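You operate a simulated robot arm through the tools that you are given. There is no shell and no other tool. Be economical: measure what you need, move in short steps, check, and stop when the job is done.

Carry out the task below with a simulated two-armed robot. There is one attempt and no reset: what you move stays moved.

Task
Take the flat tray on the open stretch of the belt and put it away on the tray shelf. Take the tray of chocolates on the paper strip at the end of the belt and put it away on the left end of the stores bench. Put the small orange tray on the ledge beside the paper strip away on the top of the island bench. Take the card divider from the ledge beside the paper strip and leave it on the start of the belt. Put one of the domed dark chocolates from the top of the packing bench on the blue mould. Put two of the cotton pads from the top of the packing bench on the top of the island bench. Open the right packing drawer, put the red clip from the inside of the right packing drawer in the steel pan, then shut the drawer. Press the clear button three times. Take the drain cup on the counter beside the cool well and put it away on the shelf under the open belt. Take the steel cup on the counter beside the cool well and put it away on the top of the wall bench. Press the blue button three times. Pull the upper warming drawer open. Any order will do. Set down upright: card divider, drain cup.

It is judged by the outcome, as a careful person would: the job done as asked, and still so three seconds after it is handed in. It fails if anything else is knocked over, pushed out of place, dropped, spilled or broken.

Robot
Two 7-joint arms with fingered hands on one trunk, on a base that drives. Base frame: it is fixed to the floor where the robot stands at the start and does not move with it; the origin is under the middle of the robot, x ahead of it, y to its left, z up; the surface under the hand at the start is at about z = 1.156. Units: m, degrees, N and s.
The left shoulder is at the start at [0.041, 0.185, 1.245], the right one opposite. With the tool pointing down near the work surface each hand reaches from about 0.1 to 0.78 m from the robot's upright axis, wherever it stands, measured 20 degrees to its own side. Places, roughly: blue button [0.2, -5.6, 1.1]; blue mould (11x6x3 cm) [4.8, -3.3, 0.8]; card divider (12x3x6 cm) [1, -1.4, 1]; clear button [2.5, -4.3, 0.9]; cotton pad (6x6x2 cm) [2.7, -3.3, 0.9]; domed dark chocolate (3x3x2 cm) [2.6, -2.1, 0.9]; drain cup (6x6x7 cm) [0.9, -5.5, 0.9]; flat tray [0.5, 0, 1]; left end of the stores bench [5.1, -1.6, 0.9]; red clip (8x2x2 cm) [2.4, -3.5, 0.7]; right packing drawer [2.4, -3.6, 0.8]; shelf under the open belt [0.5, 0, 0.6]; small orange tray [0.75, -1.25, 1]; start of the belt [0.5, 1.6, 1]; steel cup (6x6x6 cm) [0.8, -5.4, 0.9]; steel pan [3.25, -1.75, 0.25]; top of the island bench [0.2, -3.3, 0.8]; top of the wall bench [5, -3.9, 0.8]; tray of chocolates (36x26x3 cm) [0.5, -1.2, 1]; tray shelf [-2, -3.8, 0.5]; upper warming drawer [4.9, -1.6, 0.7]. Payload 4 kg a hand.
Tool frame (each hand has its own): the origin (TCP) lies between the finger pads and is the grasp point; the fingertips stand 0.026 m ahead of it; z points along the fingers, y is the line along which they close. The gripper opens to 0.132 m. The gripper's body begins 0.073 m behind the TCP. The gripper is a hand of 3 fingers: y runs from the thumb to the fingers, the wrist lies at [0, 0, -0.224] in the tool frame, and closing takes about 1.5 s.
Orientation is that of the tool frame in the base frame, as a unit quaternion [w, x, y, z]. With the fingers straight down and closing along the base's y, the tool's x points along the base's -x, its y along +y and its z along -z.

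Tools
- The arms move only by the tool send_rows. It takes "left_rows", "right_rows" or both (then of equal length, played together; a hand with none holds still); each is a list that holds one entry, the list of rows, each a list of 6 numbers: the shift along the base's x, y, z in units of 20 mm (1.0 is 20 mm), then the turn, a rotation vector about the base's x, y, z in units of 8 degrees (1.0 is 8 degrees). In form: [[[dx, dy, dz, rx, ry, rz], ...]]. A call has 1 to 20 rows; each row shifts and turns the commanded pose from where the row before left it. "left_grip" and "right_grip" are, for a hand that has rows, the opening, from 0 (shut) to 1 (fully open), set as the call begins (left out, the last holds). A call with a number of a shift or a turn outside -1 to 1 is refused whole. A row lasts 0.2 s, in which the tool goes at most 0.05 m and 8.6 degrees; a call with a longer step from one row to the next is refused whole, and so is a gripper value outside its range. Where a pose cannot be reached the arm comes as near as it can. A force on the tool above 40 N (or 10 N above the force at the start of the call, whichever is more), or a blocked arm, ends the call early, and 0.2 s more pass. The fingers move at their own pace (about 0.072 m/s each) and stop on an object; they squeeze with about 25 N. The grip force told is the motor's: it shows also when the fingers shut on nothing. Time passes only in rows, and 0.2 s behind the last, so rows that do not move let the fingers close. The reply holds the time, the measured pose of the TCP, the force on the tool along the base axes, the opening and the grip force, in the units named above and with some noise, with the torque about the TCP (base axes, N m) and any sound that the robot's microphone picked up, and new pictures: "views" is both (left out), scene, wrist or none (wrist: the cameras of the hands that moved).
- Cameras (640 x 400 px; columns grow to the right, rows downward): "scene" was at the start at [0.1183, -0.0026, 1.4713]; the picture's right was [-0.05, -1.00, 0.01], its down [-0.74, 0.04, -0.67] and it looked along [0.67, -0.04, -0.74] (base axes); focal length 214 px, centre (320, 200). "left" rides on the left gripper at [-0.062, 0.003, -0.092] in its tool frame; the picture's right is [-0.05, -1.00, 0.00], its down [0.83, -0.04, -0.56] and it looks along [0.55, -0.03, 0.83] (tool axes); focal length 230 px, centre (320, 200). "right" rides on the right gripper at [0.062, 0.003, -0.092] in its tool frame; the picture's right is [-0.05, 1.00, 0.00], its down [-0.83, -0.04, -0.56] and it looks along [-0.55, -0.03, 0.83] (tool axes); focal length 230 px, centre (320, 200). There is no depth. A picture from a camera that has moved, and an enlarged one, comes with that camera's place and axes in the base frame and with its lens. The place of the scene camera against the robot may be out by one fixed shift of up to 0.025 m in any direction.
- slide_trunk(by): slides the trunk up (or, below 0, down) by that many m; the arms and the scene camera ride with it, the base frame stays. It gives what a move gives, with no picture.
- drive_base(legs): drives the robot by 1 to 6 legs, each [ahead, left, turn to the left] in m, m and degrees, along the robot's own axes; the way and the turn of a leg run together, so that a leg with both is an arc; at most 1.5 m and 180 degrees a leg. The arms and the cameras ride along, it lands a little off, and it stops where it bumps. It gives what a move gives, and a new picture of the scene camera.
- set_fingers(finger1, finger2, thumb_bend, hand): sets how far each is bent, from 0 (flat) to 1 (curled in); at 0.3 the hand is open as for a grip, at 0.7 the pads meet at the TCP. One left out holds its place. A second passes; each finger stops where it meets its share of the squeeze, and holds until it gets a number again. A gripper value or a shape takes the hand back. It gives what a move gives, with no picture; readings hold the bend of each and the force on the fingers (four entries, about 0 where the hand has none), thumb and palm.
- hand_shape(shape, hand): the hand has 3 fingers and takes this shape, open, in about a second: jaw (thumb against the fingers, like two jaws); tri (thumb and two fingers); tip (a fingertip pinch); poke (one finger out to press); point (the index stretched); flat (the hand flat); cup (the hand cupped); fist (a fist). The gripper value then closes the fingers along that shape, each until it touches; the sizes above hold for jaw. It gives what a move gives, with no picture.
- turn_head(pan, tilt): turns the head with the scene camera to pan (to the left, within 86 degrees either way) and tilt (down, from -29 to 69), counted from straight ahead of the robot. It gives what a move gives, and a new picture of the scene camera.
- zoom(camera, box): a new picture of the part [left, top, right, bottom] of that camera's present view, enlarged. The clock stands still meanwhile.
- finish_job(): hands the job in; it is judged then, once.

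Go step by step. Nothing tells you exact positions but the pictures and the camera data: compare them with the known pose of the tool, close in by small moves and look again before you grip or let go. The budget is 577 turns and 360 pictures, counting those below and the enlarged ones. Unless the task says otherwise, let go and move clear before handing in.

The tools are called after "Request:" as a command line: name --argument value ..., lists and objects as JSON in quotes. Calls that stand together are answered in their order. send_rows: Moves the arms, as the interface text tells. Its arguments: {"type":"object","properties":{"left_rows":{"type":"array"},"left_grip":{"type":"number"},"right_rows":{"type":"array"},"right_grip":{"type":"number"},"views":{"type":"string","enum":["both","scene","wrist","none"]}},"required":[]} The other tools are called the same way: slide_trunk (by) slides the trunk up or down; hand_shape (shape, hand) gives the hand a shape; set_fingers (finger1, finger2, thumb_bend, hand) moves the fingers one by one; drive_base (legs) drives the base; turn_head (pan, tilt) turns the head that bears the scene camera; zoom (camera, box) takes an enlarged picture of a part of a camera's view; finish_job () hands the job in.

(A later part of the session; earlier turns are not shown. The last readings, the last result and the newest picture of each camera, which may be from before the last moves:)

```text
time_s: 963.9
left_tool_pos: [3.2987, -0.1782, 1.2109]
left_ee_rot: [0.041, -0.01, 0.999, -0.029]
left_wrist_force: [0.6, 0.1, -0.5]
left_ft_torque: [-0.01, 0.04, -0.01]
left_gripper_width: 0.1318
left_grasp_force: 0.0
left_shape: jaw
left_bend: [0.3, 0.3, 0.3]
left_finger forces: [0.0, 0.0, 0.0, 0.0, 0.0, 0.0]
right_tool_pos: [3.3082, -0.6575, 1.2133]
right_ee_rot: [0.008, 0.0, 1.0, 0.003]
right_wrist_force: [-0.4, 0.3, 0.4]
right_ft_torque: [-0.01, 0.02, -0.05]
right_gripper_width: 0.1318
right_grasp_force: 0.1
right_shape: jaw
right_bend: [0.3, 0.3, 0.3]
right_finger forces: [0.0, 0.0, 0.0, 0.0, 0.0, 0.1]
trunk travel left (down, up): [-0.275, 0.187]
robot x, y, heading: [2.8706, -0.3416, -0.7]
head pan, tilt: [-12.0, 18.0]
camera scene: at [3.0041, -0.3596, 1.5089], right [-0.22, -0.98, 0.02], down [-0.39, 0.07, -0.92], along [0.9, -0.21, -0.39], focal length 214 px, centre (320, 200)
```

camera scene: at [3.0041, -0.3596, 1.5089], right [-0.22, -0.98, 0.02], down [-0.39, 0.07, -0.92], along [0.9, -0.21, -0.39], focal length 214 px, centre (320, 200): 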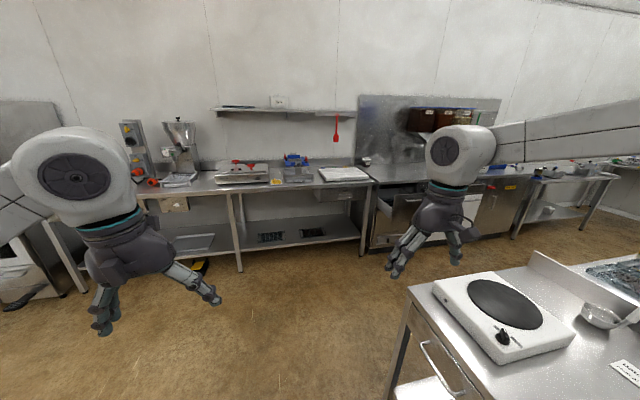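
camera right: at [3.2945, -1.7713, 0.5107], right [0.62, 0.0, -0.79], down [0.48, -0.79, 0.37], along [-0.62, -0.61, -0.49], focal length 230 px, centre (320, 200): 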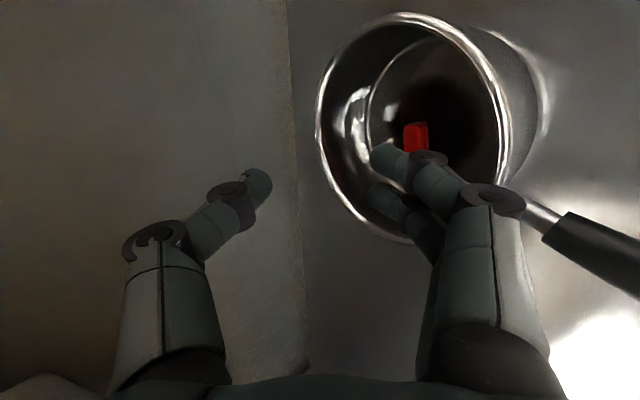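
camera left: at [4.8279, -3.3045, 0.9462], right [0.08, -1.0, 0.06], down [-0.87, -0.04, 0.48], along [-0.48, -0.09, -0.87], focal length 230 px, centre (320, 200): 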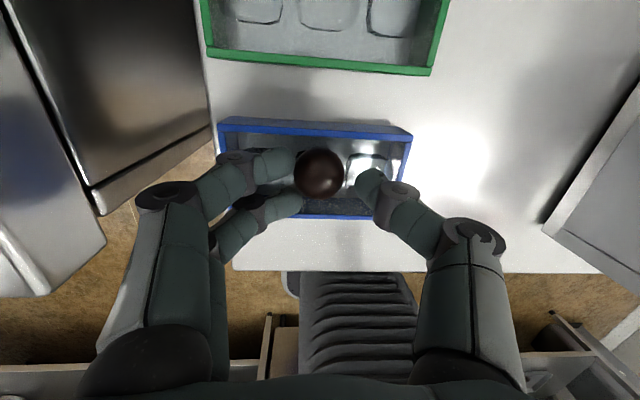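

Request:
drive_base --legs '[[-1.3, 0, 0.7], [0, -1.2, 0], [0, -1.25, 0], [0.12, 0, 0]]'

```text
time_s: 982.8
left_tool_pos: [2.1692, -2.6202, 1.2101]
left_ee_rot: [0.043, -0.025, 0.998, -0.028]
left_wrist_force: [0.9, -0.5, -0.2]
left_ft_torque: [0.0, 0.0, 0.06]
left_gripper_width: 0.132
left_grasp_force: 0.0
left_shape: jaw
left_bend: [0.3, 0.3, 0.3]
left_finger forces: [0.1, 0.0, 0.0, 0.0, 0.0, 0.0]
right_tool_pos: [2.1921, -3.0981, 1.2143]
right_ee_rot: [0.009, -0.015, 1.0, 0.004]
right_wrist_force: [0.4, 0.2, -0.1]
right_ft_torque: [-0.01, 0.0, 0.0]
right_gripper_width: 0.1322
right_grasp_force: 0.2
right_shape: jaw
right_bend: [0.3, 0.3, 0.3]
right_finger forces: [0.0, 0.1, 0.0, 0.0, 0.1, 0.0]
trunk travel left (down, up): [-0.275, 0.187]
robot x, y, heading: [1.7465, -2.7938, 1.0]
head pan, tilt: [-12.0, 18.0]
camera scene: at [1.8798, -2.8085, 1.5092], right [-0.19, -0.98, 0.02], down [-0.39, 0.06, -0.92], along [0.9, -0.18, -0.39], focal length 214 px, centre (320, 200)
```

scene: 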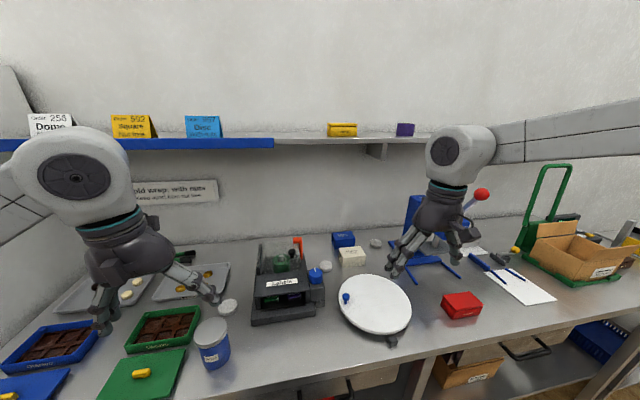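

This view confirms the pads at (2.442, -2.614) and (2.587, -2.981). Move in, lower a little, and turn both hands 90° so they close front-to-back.

Request:
drive_base --legs '[[0.12, 0, -1]]'

Request:
slide_trunk --by -0.1

Request:
send_rows --left_rows '[[[0.5, 0, 0, 0.067, 0.014, -0.967], [0.5, 0, 0, 0.067, 0.014, -0.967], [0.5, 0, 0, 0.067, 0.014, -0.967], [0.5, 0, 0, 0.067, 0.014, -0.967], [0.5, 0, 0, 0.067, 0.014, -0.967], [0.5, 0, 0, 0.067, 0.014, -0.967], [0.5, 0, 0, 0.067, 0.014, -0.967], [0.5, 0, 0, 0.067, 0.014, -0.967], [0, 0, 0, 0.067, 0.014, -0.967], [0, 0, 0, 0.067, 0.014, -0.967], [0, 0, 0, 0.067, 0.014, -0.967], [0, 0, 0, 0.067, 0.014, -0.967]]]' --right_rows '[[[0.9, 0.5, 0, -0.012, 0.005, 0.92], [0.9, 0.5, 0, -0.012, 0.005, 0.92], [0.9, 0.5, 0, -0.012, 0.005, 0.92], [0.9, 0.5, 0, -0.012, 0.005, 0.92], [0.9, 0.5, 0, -0.012, 0.005, 0.92], [0.9, 0.5, 0, -0.012, 0.005, 0.92], [0.9, 0.5, 0, -0.012, 0.005, 0.92], [0.9, 0.5, 0, -0.012, 0.005, 0.92], [0.9, 0.5, 0, -0.012, 0.005, 0.92], [0.9, 0.5, 0, -0.012, 0.005, 0.92], [0.9, 0.5, 0, -0.012, 0.005, 0.92], [0.9, 0.3, 0, -0.012, 0.005, 0.92]]]' --left_grip 0.85 --right_grip 0.85 --views "none"

```text
time_s: 984.0
left_tool_pos: [2.2935, -2.6285, 1.2103]
left_ee_rot: [0.043, -0.014, 0.999, -0.028]
left_wrist_force: [0.2, -0.4, 0.1]
left_ft_torque: [0.02, 0.01, 0.02]
left_gripper_width: 0.1318
left_grasp_force: 0.1
left_shape: jaw
left_bend: [0.3, 0.3, 0.3]
left_finger forces: [0.0, 0.1, 0.0, 0.0, 0.0, 0.0]
right_tool_pos: [2.3063, -3.1056, 1.2134]
right_ee_rot: [0.009, -0.004, 1.0, 0.004]
right_wrist_force: [-0.2, -0.7, 0.2]
right_ft_torque: [-0.02, -0.01, 0.01]
right_gripper_width: 0.1318
right_grasp_force: 0.0
right_shape: jaw
right_bend: [0.3, 0.3, 0.3]
right_finger forces: [0.1, 0.0, 0.1, 0.0, 0.1, 0.1]
trunk travel left (down, up): [-0.275, 0.187]
robot x, y, heading: [1.8713, -2.7943, -0.3]
head pan, tilt: [-12.0, 18.0]
camera scene: at [2.0002, -2.8106, 1.5092], right [-0.21, -0.98, 0.02], down [-0.39, 0.07, -0.92], along [0.9, -0.2, -0.39], focal length 214 px, centre (320, 200)
```

scene: 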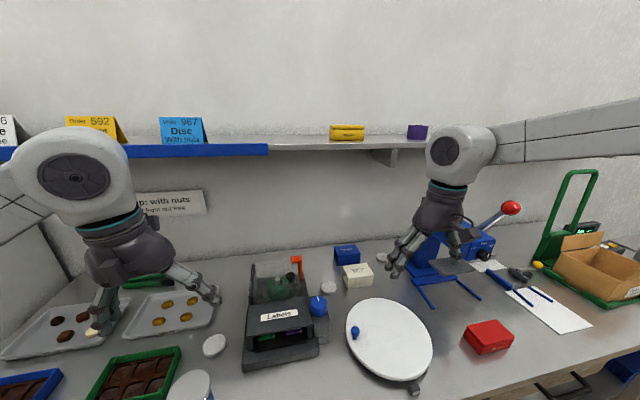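

```text
time_s: 985.3
left_tool_pos: [2.2934, -2.6277, 1.1109]
left_ee_rot: [0.044, -0.014, 0.999, -0.029]
left_wrist_force: [-0.5, -0.6, -0.1]
left_ft_torque: [-0.02, -0.02, -0.01]
left_gripper_width: 0.1319
left_grasp_force: 0.1
left_shape: jaw
left_bend: [0.3, 0.3, 0.3]
left_finger forces: [0.0, 0.0, 0.0, 0.0, 0.0, 0.0]
right_tool_pos: [2.3058, -3.1061, 1.1137]
right_ee_rot: [0.009, -0.003, 1.0, 0.003]
right_wrist_force: [0.0, 0.1, 0.2]
right_ft_torque: [0.02, -0.02, -0.01]
right_gripper_width: 0.1321
right_grasp_force: 0.1
right_shape: jaw
right_bend: [0.3, 0.3, 0.3]
right_finger forces: [0.1, 0.1, 0.0, 0.0, 0.0, 0.0]
trunk travel left (down, up): [-0.175, 0.287]
robot x, y, heading: [1.8715, -2.7927, -0.2]
head pan, tilt: [-12.0, 18.0]
```

```text
time_s: 987.9
left_tool_pos: [2.3758, -2.6287, 1.1087]
left_ee_rot: [-0.002, 0.717, 0.697, -0.001]
left_wrist_force: [-0.1, 0.8, 0.3]
left_ft_torque: [0.01, 0.01, -0.01]
left_gripper_width: 0.1124
left_grasp_force: 0.1
left_shape: jaw
left_bend: [0.54, 0.54, 0.5]
left_finger forces: [0.1, 0.0, 0.0, 0.0, 0.0, 0.0]
right_tool_pos: [2.5271, -3.0056, 1.113]
right_ee_rot: [-0.001, -0.7, 0.714, 0.001]
right_wrist_force: [0.5, -0.1, -0.2]
right_ft_torque: [0.01, 0.02, 0.02]
right_gripper_width: 0.1126
right_grasp_force: 0.0
right_shape: jaw
right_bend: [0.54, 0.54, 0.5]
right_finger forces: [0.0, 0.0, 0.0, 0.1, 0.0, 0.0]
right hand out of reach, approached as far as the arm can: row 12
trunk travel left (down, up): [-0.175, 0.287]
robot x, y, heading: [1.8722, -2.7925, -0.5]
head pan, tilt: [-12.0, 18.0]
```

Request:
send_rows --left_rows '[[[0.43, 0.11, -0.8, 0, 0, 0], [0.43, 0.11, -0.8, 0, 0, 0], [0.43, 0.11, -0.8, 0, 0, 0], [0.43, 0.11, -0.8, 0, 0, 0], [0.43, 0.11, -0.8, 0, 0, 0], [0.43, 0.11, -0.8, 0, 0, 0], [0.43, 0.11, -0.8, 0, 0, 0], [0.4, 0.11, -0.8, 0, 0, 0]]]' --right_rows '[[[0.1, 0.17, -0.8, 0, 0, 0], [0.2, 0.17, -0.8, 0, 0, 0], [0.3, 0.17, -0.8, 0, 0, 0], [0.4, 0.17, -0.8, 0, 0, 0], [0.5, 0.17, -0.8, 0, 0, 0], [0.5, 0.17, -0.8, 0, 0, 0], [0.5, 0.17, -0.8, 0, 0, 0], [0.45, 0.17, -0.8, 0, 0, 0]]]' --views "none"

```text
time_s: 989.7
left_tool_pos: [2.4426, -2.6088, 0.9798]
left_ee_rot: [0.0, 0.716, 0.698, 0.0]
left_wrist_force: [0.0, 0.3, 0.5]
left_ft_torque: [-0.03, 0.0, 0.01]
left_gripper_width: 0.1122
left_grasp_force: 0.1
left_shape: jaw
left_bend: [0.54, 0.54, 0.5]
left_finger forces: [0.0, 0.0, 0.1, 0.0, 0.0, 0.1]
right_tool_pos: [2.5521, -3.003, 1.008]
right_ee_rot: [0.0, -0.7, 0.714, 0.0]
right_wrist_force: [-0.4, 0.1, -0.7]
right_ft_torque: [0.01, -0.01, 0.02]
right_gripper_width: 0.1125
right_grasp_force: 0.1
right_shape: jaw
right_bend: [0.54, 0.54, 0.5]
right_finger forces: [0.1, 0.0, 0.0, 0.1, 0.0, 0.0]
right hand out of reach, approached as far as the arm can: row 3, 4, 5, 6, 7, 8
trunk travel left (down, up): [-0.175, 0.287]
robot x, y, heading: [1.8716, -2.7893, -0.5]
head pan, tilt: [-12.0, 18.0]
```

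Request:
send_rows --right_rows '[[[-0.3, 0, 0.6, 0, 0, -1], [-0.3, 0, 0.6, 0, 0, -1], [0, 0, 0.6, 0, 0, -1], [0, 0, 0, 0, 0, -1], [0, 0, 0, 0, 0, -1], [0, 0, 0, 0, 0, -1], [0, 0, 0, 0, 0, -1], [0, 0, 0, 0, 0, -1], [0, 0, 0, 0, 0, -1], [0, 0, 0, 0, 0, -1], [0, 0, 0, 0, 0, -1]]]' --right_grip 0.62 --views "none"

Request:
send_rows --right_rows '[[[0.5, 0.2, -0.6, 0, 0, 0], [0.5, 0.2, -0.6, 0, 0, 0], [0.5, 0.2, -0.6, 0, 0, 0], [0.5, 0.2, -0.6, 0, 0, 0], [0.1, 0.2, -0.6, 0, 0, 0], [0, 0.2, -0.6, 0, 0, 0]]]' --views "none"

```text
time_s: 992.1
left_tool_pos: [2.4421, -2.6099, 0.9814]
left_ee_rot: [-0.001, 0.716, 0.699, -0.001]
left_wrist_force: [0.1, 0.6, -0.5]
left_ft_torque: [-0.01, 0.0, 0.0]
left_gripper_width: 0.1125
left_grasp_force: 0.0
left_shape: jaw
left_bend: [0.54, 0.54, 0.5]
left_finger forces: [0.0, 0.0, 0.1, 0.0, 0.0, 0.0]
right_tool_pos: [2.5418, -3.0042, 1.0434]
right_ee_rot: [-0.001, -0.005, 1.0, -0.001]
right_wrist_force: [-0.2, -0.3, 0.5]
right_ft_torque: [0.0, -0.05, -0.02]
right_gripper_width: 0.0823
right_grasp_force: 0.1
right_shape: jaw
right_bend: [0.71, 0.71, 0.69]
right_finger forces: [0.1, 0.1, 0.0, 0.0, 0.1, 0.0]
trunk travel left (down, up): [-0.175, 0.287]
robot x, y, heading: [1.8745, -2.7946, -0.1]
head pan, tilt: [-12.0, 18.0]
```

```text
time_s: 993.5
left_tool_pos: [2.4425, -2.611, 0.9808]
left_ee_rot: [-0.001, 0.716, 0.699, 0.0]
left_wrist_force: [-0.1, 0.0, 0.4]
left_ft_torque: [-0.02, -0.01, -0.01]
left_gripper_width: 0.1124
left_grasp_force: 0.1
left_shape: jaw
left_bend: [0.54, 0.54, 0.5]
left_finger forces: [0.0, 0.0, 0.0, 0.0, 0.0, 0.0]
right_tool_pos: [2.5467, -2.9985, 1.0148]
right_ee_rot: [-0.002, -0.005, 1.0, -0.001]
right_wrist_force: [0.2, -0.6, -0.1]
right_ft_torque: [0.06, 0.0, 0.02]
right_gripper_width: 0.0821
right_grasp_force: 0.0
right_shape: jaw
right_bend: [0.71, 0.71, 0.69]
right_finger forces: [0.0, 0.1, 0.1, 0.0, 0.1, 0.0]
right hand out of reach, approached as far as the arm can: row 1, 2, 3, 4, 5
trunk travel left (down, up): [-0.175, 0.287]
robot x, y, heading: [1.8719, -2.7911, -0.3]
head pan, tilt: [-12.0, 18.0]
```

Request:
send_rows --left_rows '[[[0, 0, -0.8, 0, 0, 0], [0, 0, -0.8, 0, 0, 0], [0, 0, -0.8, 0, 0, 0], [0, 0, -0.5, 0, 0, 0], [0, 0, -0.3, 0, 0, 0]]]' --views "none"

Request:
send_rows --left_rows '[[[0, 0, 0, 0, 0, 0], [0, 0, 0, 0, 0, 0], [0, 0, 0, 0, 0, 0], [0, 0, 0, 0, 0, 0], [0, 0, 0, 0, 0, 0], [0, 0, 0, 0, 0, 0]]]' --left_grip 0.2 --views "none"

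```text
time_s: 994.7
left_tool_pos: [2.4438, -2.6106, 0.9181]
left_ee_rot: [0.001, 0.716, 0.699, 0.0]
left_wrist_force: [-0.3, -0.2, 0.1]
left_ft_torque: [0.02, 0.02, 0.0]
left_gripper_width: 0.1123
left_grasp_force: 0.1
left_shape: jaw
left_bend: [0.54, 0.54, 0.5]
left_finger forces: [0.0, 0.0, 0.0, 0.0, 0.0, 0.1]
right_tool_pos: [2.5465, -2.9981, 1.0143]
right_ee_rot: [0.0, -0.005, 1.0, 0.0]
right_wrist_force: [1.2, 0.4, -0.5]
right_ft_torque: [-0.01, 0.0, -0.03]
right_gripper_width: 0.0826
right_grasp_force: 0.0
right_shape: jaw
right_bend: [0.71, 0.71, 0.69]
right_finger forces: [0.0, 0.0, 0.0, 0.1, 0.0, 0.1]
trunk travel left (down, up): [-0.175, 0.287]
robot x, y, heading: [1.8705, -2.7918, -0.3]
head pan, tilt: [-12.0, 18.0]
```

```text
time_s: 996.1
left_tool_pos: [2.443, -2.6095, 0.922]
left_ee_rot: [0.003, 0.715, 0.699, 0.001]
left_wrist_force: [3.7, 6.0, 21.7]
left_ft_torque: [0.11, -0.01, -0.03]
left_gripper_width: 0.033
left_grasp_force: 24.9
left_shape: jaw
left_bend: [0.74, 0.72, 0.7]
left_finger forces: [19.5, 15.9, 0.0, 0.0, 38.3, 0.0]
right_tool_pos: [2.5457, -2.9983, 1.0163]
right_ee_rot: [0.0, -0.005, 1.0, -0.001]
right_wrist_force: [-0.5, 0.7, 0.3]
right_ft_torque: [0.06, -0.02, 0.01]
right_gripper_width: 0.0825
right_grasp_force: 0.1
right_shape: jaw
right_bend: [0.71, 0.71, 0.69]
right_finger forces: [0.0, 0.0, 0.0, 0.0, 0.1, 0.0]
trunk travel left (down, up): [-0.175, 0.287]
robot x, y, heading: [1.8699, -2.7927, -0.2]
head pan, tilt: [-12.0, 18.0]
```

Request:
send_rows --left_rows '[[[0, 0, 0.4, 0, 0, 0], [0, 0, 0.7, 0, 0, 0], [0, 0, 0.9, 0, 0, 0], [0, 0, 0.9, 0, 0, 0], [0, 0, 0.9, 0, 0, 0], [0, 0, 0.9, 0, 0, 0], [-0.5, 0, 0.9, 0, 0, 0], [-0.5, 0, 0.9, 0, 0, 0], [-0.5, 0, 0.5, 0, 0, 0]]]' --views "none"

Request:
drive_base --legs '[[0.06, 0, 0.2]]'

```text
time_s: 998.1
left_tool_pos: [2.4128, -2.6109, 1.0567]
left_ee_rot: [-0.001, 0.716, 0.699, -0.001]
left_wrist_force: [0.7, -0.2, -0.2]
left_ft_torque: [0.0, 0.0, 0.01]
left_gripper_width: 0.0173
left_grasp_force: 25.2
left_shape: jaw
left_bend: [0.77, 0.75, 0.75]
left_finger forces: [0.0, 0.0, 0.0, 0.0, 0.0, 0.0]
right_tool_pos: [2.5466, -2.998, 1.0151]
right_ee_rot: [-0.001, -0.005, 1.0, 0.0]
right_wrist_force: [-0.1, -0.1, -0.3]
right_ft_torque: [-0.03, 0.0, 0.04]
right_gripper_width: 0.0822
right_grasp_force: 0.1
right_shape: jaw
right_bend: [0.71, 0.71, 0.69]
right_finger forces: [0.0, 0.1, 0.0, 0.0, 0.1, 0.0]
trunk travel left (down, up): [-0.175, 0.287]
robot x, y, heading: [1.8702, -2.7924, -0.3]
head pan, tilt: [-12.0, 18.0]
```

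```text
time_s: 999.1
left_tool_pos: [2.4729, -2.6089, 1.0582]
left_ee_rot: [0.0, 0.715, 0.699, 0.001]
left_wrist_force: [0.2, -0.1, -0.4]
left_ft_torque: [0.01, 0.03, -0.04]
left_gripper_width: 0.0174
left_grasp_force: 24.8
left_shape: jaw
left_bend: [0.77, 0.75, 0.75]
left_finger forces: [0.0, 0.0, 0.0, 0.0, 0.0, 0.0]
right_tool_pos: [2.607, -2.997, 1.0158]
right_ee_rot: [-0.001, -0.007, 1.0, -0.001]
right_wrist_force: [0.4, -0.3, -0.1]
right_ft_torque: [-0.02, 0.01, 0.0]
right_gripper_width: 0.0822
right_grasp_force: 0.0
right_shape: jaw
right_bend: [0.71, 0.71, 0.69]
right_finger forces: [0.0, 0.0, 0.0, 0.0, 0.0, 0.0]
trunk travel left (down, up): [-0.175, 0.287]
robot x, y, heading: [1.9322, -2.7893, -0.2]
head pan, tilt: [-12.0, 18.0]
camera scene: at [2.1288, -2.8105, 1.3864], right [-0.21, -0.98, 0.04], down [-0.49, 0.07, -0.87], along [0.84, -0.2, -0.5], focal length 214 px, centre (320, 200)
```

scene: 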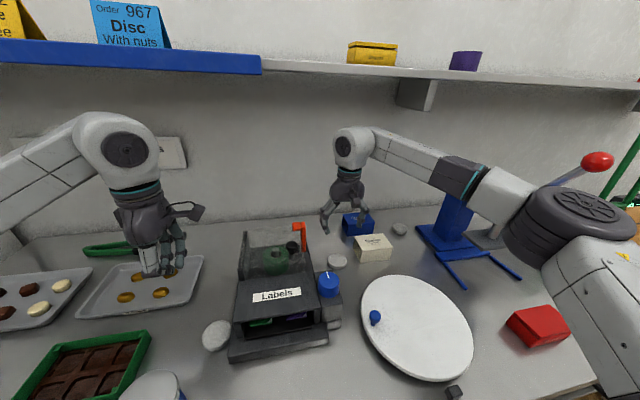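

The left grip slipped off the pad (it's still on the bench, shifted slightly). I'll take pad A with the right hand first, with a narrower opening so the tips stay low.

Request:
send_rows --right_rows '[[[-0.4, 0.3, -0.7, 0, 0, 0], [-0.4, 0.3, -0.7, 0, 0, 0], [-0.4, 0.3, -0.7, 0, 0, 0], [0, 0, -0.8, 0, 0, 0], [0, 0, -0.8, 0, 0, 0], [0, 0, -0.7, 0, 0, 0], [0, 0, -0.5, 0, 0, 0], [0, 0, -0.3, 0, 0, 0]]]' --views "none"

```text
time_s: 1000.9
left_tool_pos: [2.4726, -2.609, 1.055]
left_ee_rot: [-0.001, 0.715, 0.7, 0.0]
left_wrist_force: [0.9, 0.3, 0.3]
left_ft_torque: [0.0, -0.01, -0.03]
left_gripper_width: 0.0171
left_grasp_force: 25.1
left_shape: jaw
left_bend: [0.77, 0.75, 0.75]
left_finger forces: [0.1, 0.1, 0.0, 0.1, 0.0, 0.0]
right_tool_pos: [2.5816, -2.9785, 0.9104]
right_ee_rot: [0.0, -0.007, 1.0, -0.001]
right_wrist_force: [-0.1, 0.3, 0.4]
right_ft_torque: [0.03, 0.0, 0.0]
right_gripper_width: 0.0823
right_grasp_force: 0.1
right_shape: jaw
right_bend: [0.71, 0.71, 0.69]
right_finger forces: [0.0, 0.0, 0.0, 0.0, 0.0, 0.1]
trunk travel left (down, up): [-0.175, 0.287]
robot x, y, heading: [1.9319, -2.7921, -0.1]
head pan, tilt: [-12.0, 18.0]
```

Request:
send_rows --right_rows '[[[0, 0, -0.2, 0, 0, 0], [0, 0, -0.2, 0, 0, 0]]]' --views "none"

Request:
send_rows --right_rows '[[[0, 0, 0, 0, 0, 0], [0, 0, 0, 0, 0, 0], [0, 0, 0, 0, 0, 0], [0, 0, 0, 0, 0, 0], [0, 0, 0, 0, 0, 0]]]' --right_grip 0.3 --views "none"

```text
time_s: 1001.5
left_tool_pos: [2.4712, -2.609, 1.0589]
left_ee_rot: [0.0, 0.715, 0.699, 0.0]
left_wrist_force: [0.3, -0.4, 0.1]
left_ft_torque: [-0.02, -0.01, -0.03]
left_gripper_width: 0.0175
left_grasp_force: 25.0
left_shape: jaw
left_bend: [0.77, 0.75, 0.75]
left_finger forces: [0.0, 0.0, 0.0, 0.0, 0.0, 0.1]
right_tool_pos: [2.5825, -2.9787, 0.9077]
right_ee_rot: [0.002, -0.006, 1.0, 0.001]
right_wrist_force: [0.9, -1.0, 12.1]
right_ft_torque: [0.54, 0.01, -0.08]
right_gripper_width: 0.081
right_grasp_force: 0.1
right_shape: jaw
right_bend: [0.71, 0.71, 0.69]
right_finger forces: [6.0, 5.2, 0.0, 0.1, 0.0, 0.0]
trunk travel left (down, up): [-0.175, 0.287]
robot x, y, heading: [1.9324, -2.7948, -0.1]
head pan, tilt: [-12.0, 18.0]
```

```text
time_s: 1002.7
left_tool_pos: [2.4703, -2.6085, 1.0572]
left_ee_rot: [0.0, 0.714, 0.7, 0.0]
left_wrist_force: [-0.6, -0.1, -0.4]
left_ft_torque: [0.01, -0.02, -0.02]
left_gripper_width: 0.0174
left_grasp_force: 24.9
left_shape: jaw
left_bend: [0.77, 0.75, 0.75]
left_finger forces: [0.0, 0.1, 0.1, 0.0, 0.1, 0.1]
right_tool_pos: [2.5819, -2.9767, 0.9063]
right_ee_rot: [0.0, -0.007, 1.0, 0.0]
right_wrist_force: [5.7, 3.8, 22.1]
right_ft_torque: [1.07, -0.13, -0.26]
right_gripper_width: 0.0493
right_grasp_force: 25.0
right_shape: jaw
right_bend: [0.72, 0.73, 0.71]
right_finger forces: [21.5, 19.4, 0.0, 0.0, 22.0, 0.0]
trunk travel left (down, up): [-0.175, 0.287]
robot x, y, heading: [1.9292, -2.7899, 0.0]
head pan, tilt: [-12.0, 18.0]
```

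Request:
send_rows --right_rows '[[[0, 0, 0.3, 0, 0, 0], [0, 0, 0.5, 0, 0, 0], [0, 0, 0.8, 0, 0, 0], [0, 0, 0.9, 0, 0, 0], [0, 0, 0.9, 0, 0, 0], [0, 0, 0.9, 0, 0, 0], [0, 0, 0.9, 0, 0, 0], [0, 0, 0.9, 0, 0, 0]]]' --left_rows '[[[0, 0, 0, 0, 0, 0], [0, 0, 0, 0, 0, 0], [0, 0, 0, 0, 0, 0], [0, 0, 0, 0, 0, 0], [0, 0, 0, 0, 0, 0], [0, 0, 0, 0, 0, 0], [0, 0, 0, 0, 0, 0], [0, 0, 0, 0, 0, 0]]]' --left_grip 0.62 --views "wrist"

```text
time_s: 1004.5
left_tool_pos: [2.4716, -2.6088, 1.0576]
left_ee_rot: [0.0, 0.714, 0.7, 0.0]
left_wrist_force: [-0.2, -0.4, 0.3]
left_ft_torque: [-0.01, 0.0, 0.0]
left_gripper_width: 0.0815
left_grasp_force: 0.0
left_shape: jaw
left_bend: [0.71, 0.71, 0.7]
left_finger forces: [0.1, 0.0, 0.0, 0.0, 0.0, 0.1]
right_tool_pos: [2.5822, -2.9774, 1.0249]
right_ee_rot: [-0.001, -0.007, 1.0, -0.001]
right_wrist_force: [-0.4, 0.7, 0.2]
right_ft_torque: [-0.04, 0.02, -0.03]
right_gripper_width: 0.0485
right_grasp_force: 24.9
right_shape: jaw
right_bend: [0.72, 0.72, 0.7]
right_finger forces: [13.2, 12.4, 0.0, 0.0, 24.9, 0.1]
trunk travel left (down, up): [-0.175, 0.287]
robot x, y, heading: [1.9327, -2.7922, -0.3]
head pan, tilt: [-12.0, 18.0]
camera scene: at [2.1289, -2.8105, 1.3861], right [-0.21, -0.98, 0.04], down [-0.49, 0.07, -0.87], along [0.84, -0.2, -0.5], focal length 214 px, centre (320, 200)
```

scene: 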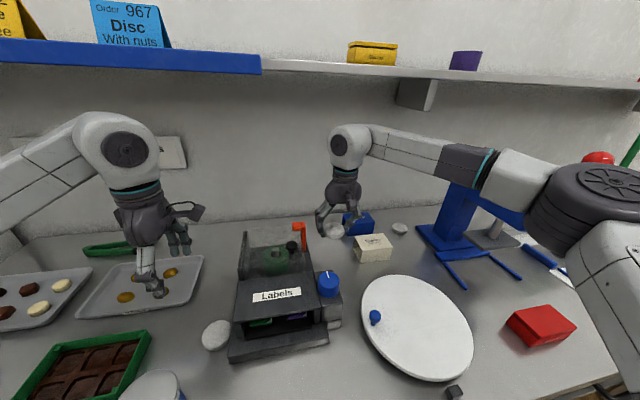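

Request:
send_rows --left_rows '[[[-0.6, -0.6, -0.5, 0, 0, 0], [-0.6, -0.6, -0.5, 0, 0, 0], [-0.6, -0.6, -0.5, 0, 0, 0], [-0.5, -0.55, -0.8, 0, 0, 0], [0, 0, -0.9, 0, 0, 0], [0, 0, -0.9, 0, 0, 0], [0, 0, -0.9, 0, 0, 0], [0, 0, -0.9, 0, 0, 0], [0, 0, -0.7, 0, 0, 0], [0, 0, -0.4, 0, 0, 0]]]' --views "none"

```text
time_s: 1006.7
left_tool_pos: [2.4279, -2.657, 0.917]
left_ee_rot: [0.0, 0.715, 0.699, 0.001]
left_wrist_force: [-0.9, 0.0, 0.6]
left_ft_torque: [0.01, 0.01, 0.0]
left_gripper_width: 0.0813
left_grasp_force: 0.1
left_shape: jaw
left_bend: [0.71, 0.71, 0.7]
left_finger forces: [0.0, 0.0, 0.0, 0.0, 0.0, 0.0]
right_tool_pos: [2.5831, -2.9778, 1.0247]
right_ee_rot: [-0.001, -0.008, 1.0, -0.001]
right_wrist_force: [0.5, -0.6, -0.4]
right_ft_torque: [0.0, -0.01, 0.0]
right_gripper_width: 0.049
right_grasp_force: 25.0
right_shape: jaw
right_bend: [0.72, 0.72, 0.7]
right_finger forces: [13.1, 12.3, 0.1, 0.1, 24.8, 0.1]
trunk travel left (down, up): [-0.175, 0.287]
robot x, y, heading: [1.9302, -2.79, 0.0]
head pan, tilt: [-12.0, 18.0]
no pictures are left
```

No pictures remain; I'll continue by pose and force readings.

Request:
send_rows --left_rows '[[[0, 0, -0.25, 0, 0, 0], [0, 0, -0.2, 0, 0, 0]]]' --views "none"

Request:
send_rows --left_rows '[[[0, 0, 0, 0, 0, 0], [0, 0, 0, 0, 0, 0], [0, 0, 0, 0, 0, 0], [0, 0, 0, 0, 0, 0], [0, 0, 0, 0, 0, 0]]]' --left_grip 0.3 --views "none"

```text
time_s: 1007.3
left_tool_pos: [2.4261, -2.6567, 0.9077]
left_ee_rot: [0.0, 0.715, 0.7, 0.0]
left_wrist_force: [-0.4, -0.5, -0.5]
left_ft_torque: [-0.03, 0.03, -0.01]
left_gripper_width: 0.0815
left_grasp_force: 0.1
left_shape: jaw
left_bend: [0.71, 0.71, 0.7]
left_finger forces: [0.0, 0.1, 0.0, 0.1, 0.0, 0.0]
right_tool_pos: [2.5837, -2.9764, 1.0253]
right_ee_rot: [-0.001, -0.006, 1.0, 0.0]
right_wrist_force: [0.8, -0.2, -0.5]
right_ft_torque: [0.0, 0.0, 0.02]
right_gripper_width: 0.0491
right_grasp_force: 25.2
right_shape: jaw
right_bend: [0.72, 0.72, 0.7]
right_finger forces: [13.1, 12.2, 0.1, 0.0, 24.8, 0.0]
trunk travel left (down, up): [-0.175, 0.287]
robot x, y, heading: [1.928, -2.7932, -0.1]
head pan, tilt: [-12.0, 18.0]
no pictures are left
```

```text
time_s: 1008.5
left_tool_pos: [2.4257, -2.6556, 0.9068]
left_ee_rot: [-0.001, 0.714, 0.7, 0.0]
left_wrist_force: [-0.6, 4.7, -1.2]
left_ft_torque: [0.1, 0.01, -0.07]
left_gripper_width: 0.037
left_grasp_force: 25.1
left_shape: jaw
left_bend: [0.73, 0.73, 0.7]
left_finger forces: [11.9, 9.6, 0.0, 0.0, 21.1, 0.0]
right_tool_pos: [2.5837, -2.9767, 1.0249]
right_ee_rot: [-0.001, -0.006, 1.0, 0.0]
right_wrist_force: [-0.6, 0.7, -0.3]
right_ft_torque: [0.0, 0.01, 0.0]
right_gripper_width: 0.0487
right_grasp_force: 25.1
right_shape: jaw
right_bend: [0.72, 0.72, 0.7]
right_finger forces: [13.2, 12.3, 0.0, 0.1, 25.0, 0.0]
trunk travel left (down, up): [-0.175, 0.287]
robot x, y, heading: [1.9324, -2.7916, 0.2]
head pan, tilt: [-12.0, 18.0]
no pictures are left
```

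Request:
send_rows --left_rows '[[[0, 0, 0, 0, 0, 0], [0, 0, 0, 0, 0, 0], [0, -0.35, 0, 0, 0, 0], [0, -0.35, 0, 0, 0, 0], [0, 0, 0, 0, 0, 0]]]' --left_grip 0.62 --views "none"

Request:
send_rows --left_rows '[[[0, 0, 0, 0, 0, 0], [0, 0, 0, 0, 0, 0], [0, 0, 0, 0, 0, 0], [0, 0, 0, 0, 0, 0], [0, 0, 0, 0, 0, 0]]]' --left_grip 0.3 --views "none"

```text
time_s: 1009.7
left_tool_pos: [2.4259, -2.6698, 0.9079]
left_ee_rot: [0.0, 0.714, 0.7, 0.0]
left_wrist_force: [0.1, 0.3, 0.3]
left_ft_torque: [0.02, 0.02, 0.01]
left_gripper_width: 0.0816
left_grasp_force: 0.1
left_shape: jaw
left_bend: [0.71, 0.71, 0.7]
left_finger forces: [0.0, 0.0, 0.1, 0.1, 0.0, 0.0]
right_tool_pos: [2.5832, -2.9766, 1.0255]
right_ee_rot: [-0.001, -0.007, 1.0, -0.001]
right_wrist_force: [0.2, 0.3, -0.6]
right_ft_torque: [0.0, 0.01, 0.02]
right_gripper_width: 0.049
right_grasp_force: 25.0
right_shape: jaw
right_bend: [0.72, 0.72, 0.7]
right_finger forces: [13.2, 12.4, 0.1, 0.0, 24.9, 0.0]
trunk travel left (down, up): [-0.175, 0.287]
robot x, y, heading: [1.9308, -2.7901, -0.0]
head pan, tilt: [-12.0, 18.0]
no pictures are left
```

```text
time_s: 1010.9
left_tool_pos: [2.4272, -2.6694, 0.9078]
left_ee_rot: [0.0, 0.715, 0.7, 0.001]
left_wrist_force: [-0.5, -0.1, -0.2]
left_ft_torque: [-0.01, -0.01, 0.03]
left_gripper_width: 0.0483
left_grasp_force: 25.4
left_shape: jaw
left_bend: [0.73, 0.74, 0.7]
left_finger forces: [11.7, 10.9, 0.1, 0.1, 22.7, 0.1]
right_tool_pos: [2.5833, -2.9778, 1.0246]
right_ee_rot: [-0.001, -0.007, 1.0, -0.001]
right_wrist_force: [0.5, 0.3, 0.2]
right_ft_torque: [0.0, 0.02, -0.04]
right_gripper_width: 0.0487
right_grasp_force: 24.8
right_shape: jaw
right_bend: [0.72, 0.72, 0.7]
right_finger forces: [13.0, 12.3, 0.0, 0.1, 24.9, 0.1]
trunk travel left (down, up): [-0.175, 0.287]
robot x, y, heading: [1.9289, -2.7904, -0.3]
head pan, tilt: [-12.0, 18.0]
no pictures are left
```

Full-diameter grip now. Lift both to a safe height.

Request:
send_rows --left_rows '[[[0, 0.1, 0.3, 0, 0, 0], [0, 0.1, 0.5, 0, 0, 0], [0, 0.2, 0.8, 0, 0, 0], [0, 0.2, 0.9, 0, 0, 0], [0, 0.2, 0.9, 0, 0, 0], [0, 0.2, 0.9, 0, 0, 0], [0, 0.2, 0.9, 0, 0, 0], [0, 0, 0.9, 0, 0, 0], [0, 0, 0.9, 0, 0, 0]]]' --right_rows '[[[0, 0, 0.2, 0, 0, 0], [0, 0, 0.2, 0, 0, 0], [0, 0, 0.2, 0, 0, 0], [0, 0, 0.2, 0, 0, 0], [0, 0, 0.2, 0, 0, 0], [0, 0, 0.2, 0, 0, 0], [0, 0, 0.2, 0, 0, 0], [0, 0, 0.2, 0, 0, 0], [0, 0, 0.2, 0, 0, 0]]]' --views "none"

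Request:
slide_trunk --by 0.1

```text
time_s: 1012.9
left_tool_pos: [2.4257, -2.646, 1.0481]
left_ee_rot: [0.0, 0.715, 0.699, -0.001]
left_wrist_force: [-0.7, 0.1, -0.3]
left_ft_torque: [-0.02, 0.0, 0.01]
left_gripper_width: 0.048
left_grasp_force: 25.6
left_shape: jaw
left_bend: [0.73, 0.74, 0.7]
left_finger forces: [11.7, 11.0, 0.0, 0.1, 22.8, 0.1]
right_tool_pos: [2.5815, -2.9792, 1.0607]
right_ee_rot: [-0.001, -0.006, 1.0, 0.0]
right_wrist_force: [-0.3, 0.2, 1.0]
right_ft_torque: [0.01, 0.02, -0.01]
right_gripper_width: 0.0486
right_grasp_force: 24.8
right_shape: jaw
right_bend: [0.72, 0.72, 0.7]
right_finger forces: [13.1, 12.4, 0.0, 0.0, 24.9, 0.1]
trunk travel left (down, up): [-0.175, 0.287]
robot x, y, heading: [1.932, -2.7937, 0.1]
head pan, tilt: [-12.0, 18.0]
no pictures are left
```

```text
time_s: 1014.2
left_tool_pos: [2.4266, -2.6457, 1.1477]
left_ee_rot: [-0.002, 0.715, 0.699, -0.001]
left_wrist_force: [1.1, 0.6, 0.4]
left_ft_torque: [0.02, 0.0, 0.02]
left_gripper_width: 0.0482
left_grasp_force: 24.8
left_shape: jaw
left_bend: [0.73, 0.74, 0.7]
left_finger forces: [11.8, 11.1, 0.1, 0.1, 22.7, 0.0]
right_tool_pos: [2.5511, -2.9792, 1.2355]
right_ee_rot: [0.057, -0.007, 0.998, -0.001]
right_wrist_force: [0.0, 0.3, 0.2]
right_ft_torque: [-0.04, -0.01, 0.01]
right_gripper_width: 0.0486
right_grasp_force: 25.1
right_shape: jaw
right_bend: [0.72, 0.72, 0.7]
right_finger forces: [13.2, 12.2, 0.0, 0.1, 24.8, 0.1]
trunk travel left (down, up): [-0.275, 0.187]
robot x, y, heading: [1.9299, -2.7924, -0.1]
head pan, tilt: [-12.0, 18.0]
```

Request:
send_rows --right_rows '[[[-0.9, 0, -0.2, 0, 0, 0], [-0.9, 0, -0.2, 0, 0, 0], [-0.9, 0, -0.2, 0, 0, 0], [-0.9, 0, -0.2, 0, 0, 0], [-0.9, 0, -0.2, 0, 0, 0], [-0.9, 0, 0, 0, 0, 0], [-0.9, 0, 0, 0, 0, 0]]]' --left_rows '[[[0, 0, 0.3, 0, 0, 0], [0, 0, 0.3, 0, 0, 0], [0, 0, 0.3, 0, 0, 0], [0, 0, 0.3, 0, 0, 0], [0, 0, 0.3, 0, 0, 0], [0, 0, 0, 0, 0, 0], [0, 0, 0, 0, 0, 0]]]' --views "none"

Request:
drive_base --legs '[[-0.58, 0, 0], [0, -1.37, 0], [0, 0, 90]]'

```text
time_s: 1015.8
left_tool_pos: [2.4251, -2.6469, 1.1794]
left_ee_rot: [0.0, 0.715, 0.699, -0.001]
left_wrist_force: [-0.1, 0.5, 0.4]
left_ft_torque: [-0.02, -0.01, 0.03]
left_gripper_width: 0.0482
left_grasp_force: 25.3
left_shape: jaw
left_bend: [0.73, 0.74, 0.7]
left_finger forces: [11.7, 11.0, 0.0, 0.0, 22.6, 0.0]
right_tool_pos: [2.4219, -2.9791, 1.2175]
right_ee_rot: [0.058, -0.006, 0.998, 0.0]
right_wrist_force: [-0.3, -0.3, 0.4]
right_ft_torque: [0.02, 0.02, 0.01]
right_gripper_width: 0.0485
right_grasp_force: 25.1
right_shape: jaw
right_bend: [0.72, 0.72, 0.7]
right_finger forces: [13.0, 12.3, 0.1, 0.1, 24.7, 0.0]
trunk travel left (down, up): [-0.275, 0.187]
robot x, y, heading: [1.9309, -2.7957, -0.1]
head pan, tilt: [-12.0, 18.0]
no pictures are left
```

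```text
time_s: 1029.2
left_tool_pos: [1.2216, -3.6453, 1.1783]
left_ee_rot: [0.0, 0.007, 1.0, 0.001]
left_wrist_force: [-0.3, 0.4, -0.5]
left_ft_torque: [-0.01, 0.01, 0.03]
left_gripper_width: 0.0481
left_grasp_force: 25.6
left_shape: jaw
left_bend: [0.73, 0.74, 0.7]
left_finger forces: [11.7, 11.0, 0.1, 0.1, 22.3, 0.1]
right_tool_pos: [1.5534, -3.6447, 1.2176]
right_ee_rot: [-0.041, 0.713, -0.698, -0.041]
right_wrist_force: [0.1, 0.3, -0.8]
right_ft_torque: [0.04, 0.04, 0.0]
right_gripper_width: 0.0486
right_grasp_force: 25.5
right_shape: jaw
right_bend: [0.72, 0.72, 0.7]
right_finger forces: [13.0, 12.4, 0.0, 0.0, 24.7, 0.0]
trunk travel left (down, up): [-0.275, 0.187]
robot x, y, heading: [1.3688, -4.1412, 90.3]
head pan, tilt: [-12.0, 18.0]
```

Request:
drive_base --legs '[[0, 1.04, 0]]'

Request:
slide_trunk --by -0.2

```text
time_s: 1034.6
left_tool_pos: [0.173, -3.6546, 1.178]
left_ee_rot: [0.001, 0.004, 1.0, 0.0]
left_wrist_force: [0.4, 0.0, -0.1]
left_ft_torque: [0.0, 0.01, -0.01]
left_gripper_width: 0.0479
left_grasp_force: 24.8
left_shape: jaw
left_bend: [0.73, 0.74, 0.7]
left_finger forces: [11.7, 11.1, 0.0, 0.0, 22.4, 0.1]
right_tool_pos: [0.5051, -3.6521, 1.2169]
right_ee_rot: [-0.041, 0.715, -0.697, -0.04]
right_wrist_force: [0.1, -1.1, -0.4]
right_ft_torque: [0.0, -0.01, 0.01]
right_gripper_width: 0.0487
right_grasp_force: 25.2
right_shape: jaw
right_bend: [0.72, 0.72, 0.7]
right_finger forces: [13.0, 12.4, 0.0, 0.0, 24.6, 0.0]
trunk travel left (down, up): [-0.275, 0.187]
robot x, y, heading: [0.3256, -4.1459, 90.9]
head pan, tilt: [-12.0, 18.0]
```

```text
time_s: 1036.8
left_tool_pos: [0.1721, -3.6549, 0.9806]
left_ee_rot: [0.0, 0.004, 1.0, 0.0]
left_wrist_force: [-0.4, 0.2, 0.7]
left_ft_torque: [0.02, -0.02, -0.02]
left_gripper_width: 0.048
left_grasp_force: 25.4
left_shape: jaw
left_bend: [0.73, 0.74, 0.7]
left_finger forces: [11.7, 11.2, 0.1, 0.1, 22.5, 0.1]
right_tool_pos: [0.5052, -3.6516, 1.0169]
right_ee_rot: [-0.039, 0.715, -0.697, -0.041]
right_wrist_force: [0.1, -0.3, 0.0]
right_ft_torque: [-0.01, -0.03, 0.01]
right_gripper_width: 0.0487
right_grasp_force: 24.4
right_shape: jaw
right_bend: [0.72, 0.72, 0.7]
right_finger forces: [13.0, 12.3, 0.1, 0.0, 24.8, 0.1]
trunk travel left (down, up): [-0.075, 0.387]
robot x, y, heading: [0.3272, -4.1433, 90.7]
head pan, tilt: [-12.0, 18.0]
```

Request:
send_rows --left_rows '[[[0, 0.9, 0, 0, 0, 0], [0, 0.9, 0, 0, 0, 0], [0, 0.9, 0, 0, 0, 0], [-0.1, 0.9, -0.3, 0, 0, 0], [-0.1, 0.9, -0.5, 0, 0, 0], [-0.1, 0.9, -0.6, 0, 0, 0], [-0.1, 0.9, -0.7, 0, 0, 0], [-0.1, 0.9, -0.7, 0, 0, 0], [-0.1, 0.9, -0.7, 0, 0, 0]]]' --right_rows '[[[0, 0.9, -0.3, -0.1, 0, 0], [0, 0.9, -0.3, -0.1, 0, 0], [0, 0.9, -0.3, -0.1, 0, 0], [0, 0.9, -0.5, -0.1, 0, 0], [0, 0.9, -0.6, -0.1, 0, 0], [0, 0.9, -0.7, -0.1, 0, 0], [0, 0.9, -0.8, -0.1, 0, 0], [0, 0.9, -0.8, -0.1, 0, 0], [0, 0.9, -0.8, 0, 0, 0]]]' --views "none"

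```text
time_s: 1038.8
left_tool_pos: [0.1595, -3.4907, 0.9078]
left_ee_rot: [0.0, 0.006, 1.0, -0.002]
left_wrist_force: [0.1, 0.7, 0.2]
left_ft_torque: [0.0, -0.02, 0.0]
left_gripper_width: 0.0477
left_grasp_force: 25.1
left_shape: jaw
left_bend: [0.73, 0.74, 0.7]
left_finger forces: [11.8, 11.2, 0.0, 0.0, 22.5, 0.0]
right_tool_pos: [0.5055, -3.4874, 0.9145]
right_ee_rot: [0.0, 0.716, -0.698, 0.001]
right_wrist_force: [-0.1, 0.1, -0.1]
right_ft_torque: [-0.02, 0.01, 0.04]
right_gripper_width: 0.0486
right_grasp_force: 25.1
right_shape: jaw
right_bend: [0.72, 0.72, 0.7]
right_finger forces: [12.9, 12.2, 0.1, 0.1, 24.7, 0.1]
trunk travel left (down, up): [-0.075, 0.387]
robot x, y, heading: [0.3249, -4.1456, 90.6]
head pan, tilt: [-12.0, 18.0]
no pictures are left
```

Request:
send_rows --left_rows '[[[0, 0, -0.7, 0, 0, 0], [0, 0, -0.7, 0, 0, 0], [0, 0, -0.7, 0, 0, 0], [0, 0, -0.7, 0, 0, 0], [0, 0, -0.6, 0, 0, 0], [0, 0, -0.4, 0, 0, 0], [0, 0, -0.2, 0, 0, 0], [0, 0, -0.2, 0, 0, 0]]]' --right_rows '[[[0, 0, -0.8, 0, 0, 0], [0, 0, -0.8, 0, 0, 0], [0, 0, -0.8, 0, 0, 0], [0, 0, -0.8, 0, 0, 0], [0, 0, -0.6, 0, 0, 0], [0, 0, -0.4, 0, 0, 0], [0, 0, -0.2, 0, 0, 0], [0, 0, -0.2, 0, 0, 0]]]' --views "none"

```text
time_s: 1040.6
left_tool_pos: [0.1605, -3.4921, 0.8276]
left_ee_rot: [0.0, 0.004, 1.0, 0.002]
left_wrist_force: [-0.9, 0.0, 2.4]
left_ft_torque: [0.09, 0.02, -0.01]
left_gripper_width: 0.0479
left_grasp_force: 25.1
left_shape: jaw
left_bend: [0.73, 0.74, 0.7]
left_finger forces: [12.8, 12.3, 0.0, 0.0, 22.8, 0.0]
right_tool_pos: [0.5052, -3.4904, 0.827]
right_ee_rot: [-0.003, 0.715, -0.699, -0.004]
right_wrist_force: [2.3, 3.6, 15.7]
right_ft_torque: [0.09, -0.1, 0.06]
right_gripper_width: 0.0489
right_grasp_force: 25.0
right_shape: jaw
right_bend: [0.72, 0.72, 0.7]
right_finger forces: [16.3, 12.9, 0.0, 0.1, 35.9, 0.0]
trunk travel left (down, up): [-0.075, 0.387]
robot x, y, heading: [0.3273, -4.1453, 90.6]
head pan, tilt: [-12.0, 18.0]
no pictures are left
```

Both pads touch the island top. Release and lift clear.

Request:
send_rows --left_rows '[[[0, 0, -0.15, 0, 0, 0], [0, 0, 0, 0, 0, 0]]]' --right_rows '[[[0, 0, 0.1, 0, 0, 0], [0, 0, 0, 0, 0, 0]]]' --views "none"

Request:
send_rows --left_rows '[[[0, 0, 0, 0, 0, 0], [0, 0, 0, 0, 0, 0], [0, 0, 0, 0, 0, 0], [0, 0, 0.4, 0, 0, 0], [0, 0, 0.8, 0, 0, 0], [0, 0, 0.9, 0, 0, 0], [0, 0, 0.9, 0, 0, 0], [0, 0, 0.9, 0, 0, 0], [0, 0, 0.9, 0, 0, 0], [0, 0, 0.9, 0, 0, 0]]]' --right_rows '[[[0, 0, 0, 0, 0, 0], [0, 0, 0, 0, 0, 0], [0, 0, 0, 0, 0, 0], [0, 0, 0.4, 0, 0, 0], [0, 0, 0.8, 0, 0, 0], [0, 0, 0.9, 0, 0, 0], [0, 0, 0.9, 0, 0, 0], [0, 0, 0.9, 0, 0, 0], [0, 0, 0.9, 0, 0, 0], [0, 0, 0.9, 0, 0, 0]]]' --left_grip 0.75 --right_grip 0.75 --views "none"

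Request:
slide_trunk --by 0.2

```text
time_s: 1041.2
left_tool_pos: [0.1598, -3.4948, 0.8267]
left_ee_rot: [0.0, 0.004, 1.0, 0.003]
left_wrist_force: [-1.8, 2.0, 23.0]
left_ft_torque: [0.18, 0.07, -0.01]
left_gripper_width: 0.0482
left_grasp_force: 25.7
left_shape: jaw
left_bend: [0.74, 0.74, 0.7]
left_finger forces: [18.1, 18.2, 0.0, 0.1, 31.5, 0.0]
right_tool_pos: [0.505, -3.4911, 0.8252]
right_ee_rot: [-0.002, 0.716, -0.698, -0.002]
right_wrist_force: [0.2, 1.8, 6.1]
right_ft_torque: [0.05, 0.06, -0.04]
right_gripper_width: 0.049
right_grasp_force: 25.5
right_shape: jaw
right_bend: [0.72, 0.72, 0.7]
right_finger forces: [14.7, 13.4, 0.0, 0.0, 27.5, 0.1]
trunk travel left (down, up): [-0.075, 0.387]
robot x, y, heading: [0.3248, -4.1444, 90.8]
head pan, tilt: [-12.0, 18.0]
no pictures are left
```

```text
time_s: 1043.4
left_tool_pos: [0.1609, -3.4913, 0.9373]
left_ee_rot: [-0.001, 0.005, 1.0, 0.0]
left_wrist_force: [0.0, -0.3, -0.1]
left_ft_torque: [0.0, 0.0, 0.0]
left_gripper_width: 0.0989
left_grasp_force: 0.2
left_shape: jaw
left_bend: [0.64, 0.64, 0.6]
left_finger forces: [0.0, 0.0, 0.0, 0.0, 0.0, 0.1]
right_tool_pos: [0.5057, -3.4895, 0.9389]
right_ee_rot: [-0.002, 0.716, -0.699, -0.001]
right_wrist_force: [-1.4, 0.7, 0.3]
right_ft_torque: [-0.02, -0.01, -0.03]
right_gripper_width: 0.0985
right_grasp_force: 0.0
right_shape: jaw
right_bend: [0.64, 0.64, 0.6]
right_finger forces: [0.1, 0.0, 0.1, 0.0, 0.1, 0.0]
trunk travel left (down, up): [-0.075, 0.387]
robot x, y, heading: [0.3221, -4.1466, 90.4]
head pan, tilt: [-12.0, 18.0]
no pictures are left
```

```text
time_s: 1045.5
left_tool_pos: [0.1605, -3.4911, 1.1353]
left_ee_rot: [0.0, 0.005, 1.0, -0.001]
left_wrist_force: [-0.1, -0.3, -0.2]
left_ft_torque: [-0.03, -0.03, 0.0]
left_gripper_width: 0.0988
left_grasp_force: 0.1
left_shape: jaw
left_bend: [0.64, 0.64, 0.6]
left_finger forces: [0.0, 0.1, 0.0, 0.0, 0.0, 0.1]
right_tool_pos: [0.5067, -3.5142, 1.2034]
right_ee_rot: [-0.036, 0.715, -0.698, -0.037]
right_wrist_force: [-0.9, 0.3, 0.0]
right_ft_torque: [0.02, -0.05, 0.01]
right_gripper_width: 0.0988
right_grasp_force: 0.1
right_shape: jaw
right_bend: [0.64, 0.64, 0.6]
right_finger forces: [0.1, 0.0, 0.0, 0.0, 0.1, 0.0]
trunk travel left (down, up): [-0.275, 0.187]
robot x, y, heading: [0.3272, -4.1475, 90.6]
head pan, tilt: [-12.0, 18.0]
```

Two cotton pads are on the island. The last item is the tray of chocolates; from earlier pictures its rim spans about x 0.41–0.67, y -1.39 to -1.03, z≈1.04. I'll approach from the west side, where both hands reach it, working by feel.

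Request:
send_rows --left_rows '[[[0, -0.8, 0.6, 0, 0, 0], [0, -0.8, 0.6, 0, 0, 0], [0, -0.8, 0.6, 0, 0, 0], [0, -0.8, 0.6, 0, 0, 0], [0, -0.8, 0.6, 0, 0, 0], [0, -0.8, 0.6, 0, 0, 0], [0, -0.8, 0.6, 0, 0, 0], [0, -0.8, 0.6, 0, 0, 0]]]' --right_rows '[[[0, -0.8, 0.2, -0.1, 0, 0], [0, -0.8, 0.2, -0.1, 0, 0], [0, -0.8, 0.2, -0.1, 0, 0], [0, -0.8, 0.2, -0.1, 0, 0], [0, -0.8, 0.2, -0.1, 0, 0], [0, -0.8, 0.2, -0.1, 0, 0], [0, -0.8, 0.2, -0.1, 0, 0], [0, -0.8, 0.2, -0.05, 0, 0]]]' --views "none"

Request:
drive_base --legs '[[-0.08, 0, -0.6], [0, 1.2, 0], [1.4, 0, 0], [1.5, 0, 0], [0, 0, -90]]'

```text
time_s: 1047.3
left_tool_pos: [0.1614, -3.6214, 1.2346]
left_ee_rot: [0.001, 0.004, 1.0, 0.0]
left_wrist_force: [0.7, 0.1, -0.4]
left_ft_torque: [0.03, 0.0, 0.03]
left_gripper_width: 0.0989
left_grasp_force: 0.1
left_shape: jaw
left_bend: [0.64, 0.64, 0.6]
left_finger forces: [0.0, 0.0, 0.0, 0.1, 0.0, 0.1]
right_tool_pos: [0.5071, -3.6441, 1.2363]
right_ee_rot: [0.002, 0.716, -0.699, 0.0]
right_wrist_force: [-0.6, 0.1, 0.0]
right_ft_torque: [-0.01, -0.02, 0.02]
right_gripper_width: 0.0989
right_grasp_force: 0.0
right_shape: jaw
right_bend: [0.64, 0.64, 0.6]
right_finger forces: [0.0, 0.0, 0.0, 0.1, 0.0, 0.0]
trunk travel left (down, up): [-0.275, 0.187]
robot x, y, heading: [0.3229, -4.1473, 90.6]
head pan, tilt: [-12.0, 18.0]
no pictures are left
```

```text
time_s: 1071.7
left_tool_pos: [-0.2894, -1.1694, 1.2323]
left_ee_rot: [0.0, 0.73, 0.684, 0.0]
left_wrist_force: [-0.1, -0.4, -0.3]
left_ft_torque: [-0.01, 0.01, -0.02]
left_gripper_width: 0.099
left_grasp_force: 0.0
left_shape: jaw
left_bend: [0.64, 0.64, 0.6]
left_finger forces: [0.0, 0.0, 0.0, 0.0, 0.1, 0.0]
right_tool_pos: [-0.3307, -1.5135, 1.2361]
right_ee_rot: [-0.003, 0.017, 1.0, 0.001]
right_wrist_force: [0.4, -1.0, 1.0]
right_ft_torque: [-0.02, 0.01, -0.01]
right_gripper_width: 0.0987
right_grasp_force: 0.0
right_shape: jaw
right_bend: [0.64, 0.64, 0.6]
right_finger forces: [0.1, 0.0, 0.0, 0.1, 0.0, 0.0]
trunk travel left (down, up): [-0.275, 0.187]
robot x, y, heading: [-0.8222, -1.3019, -2.7]
head pan, tilt: [-12.0, 18.0]
```

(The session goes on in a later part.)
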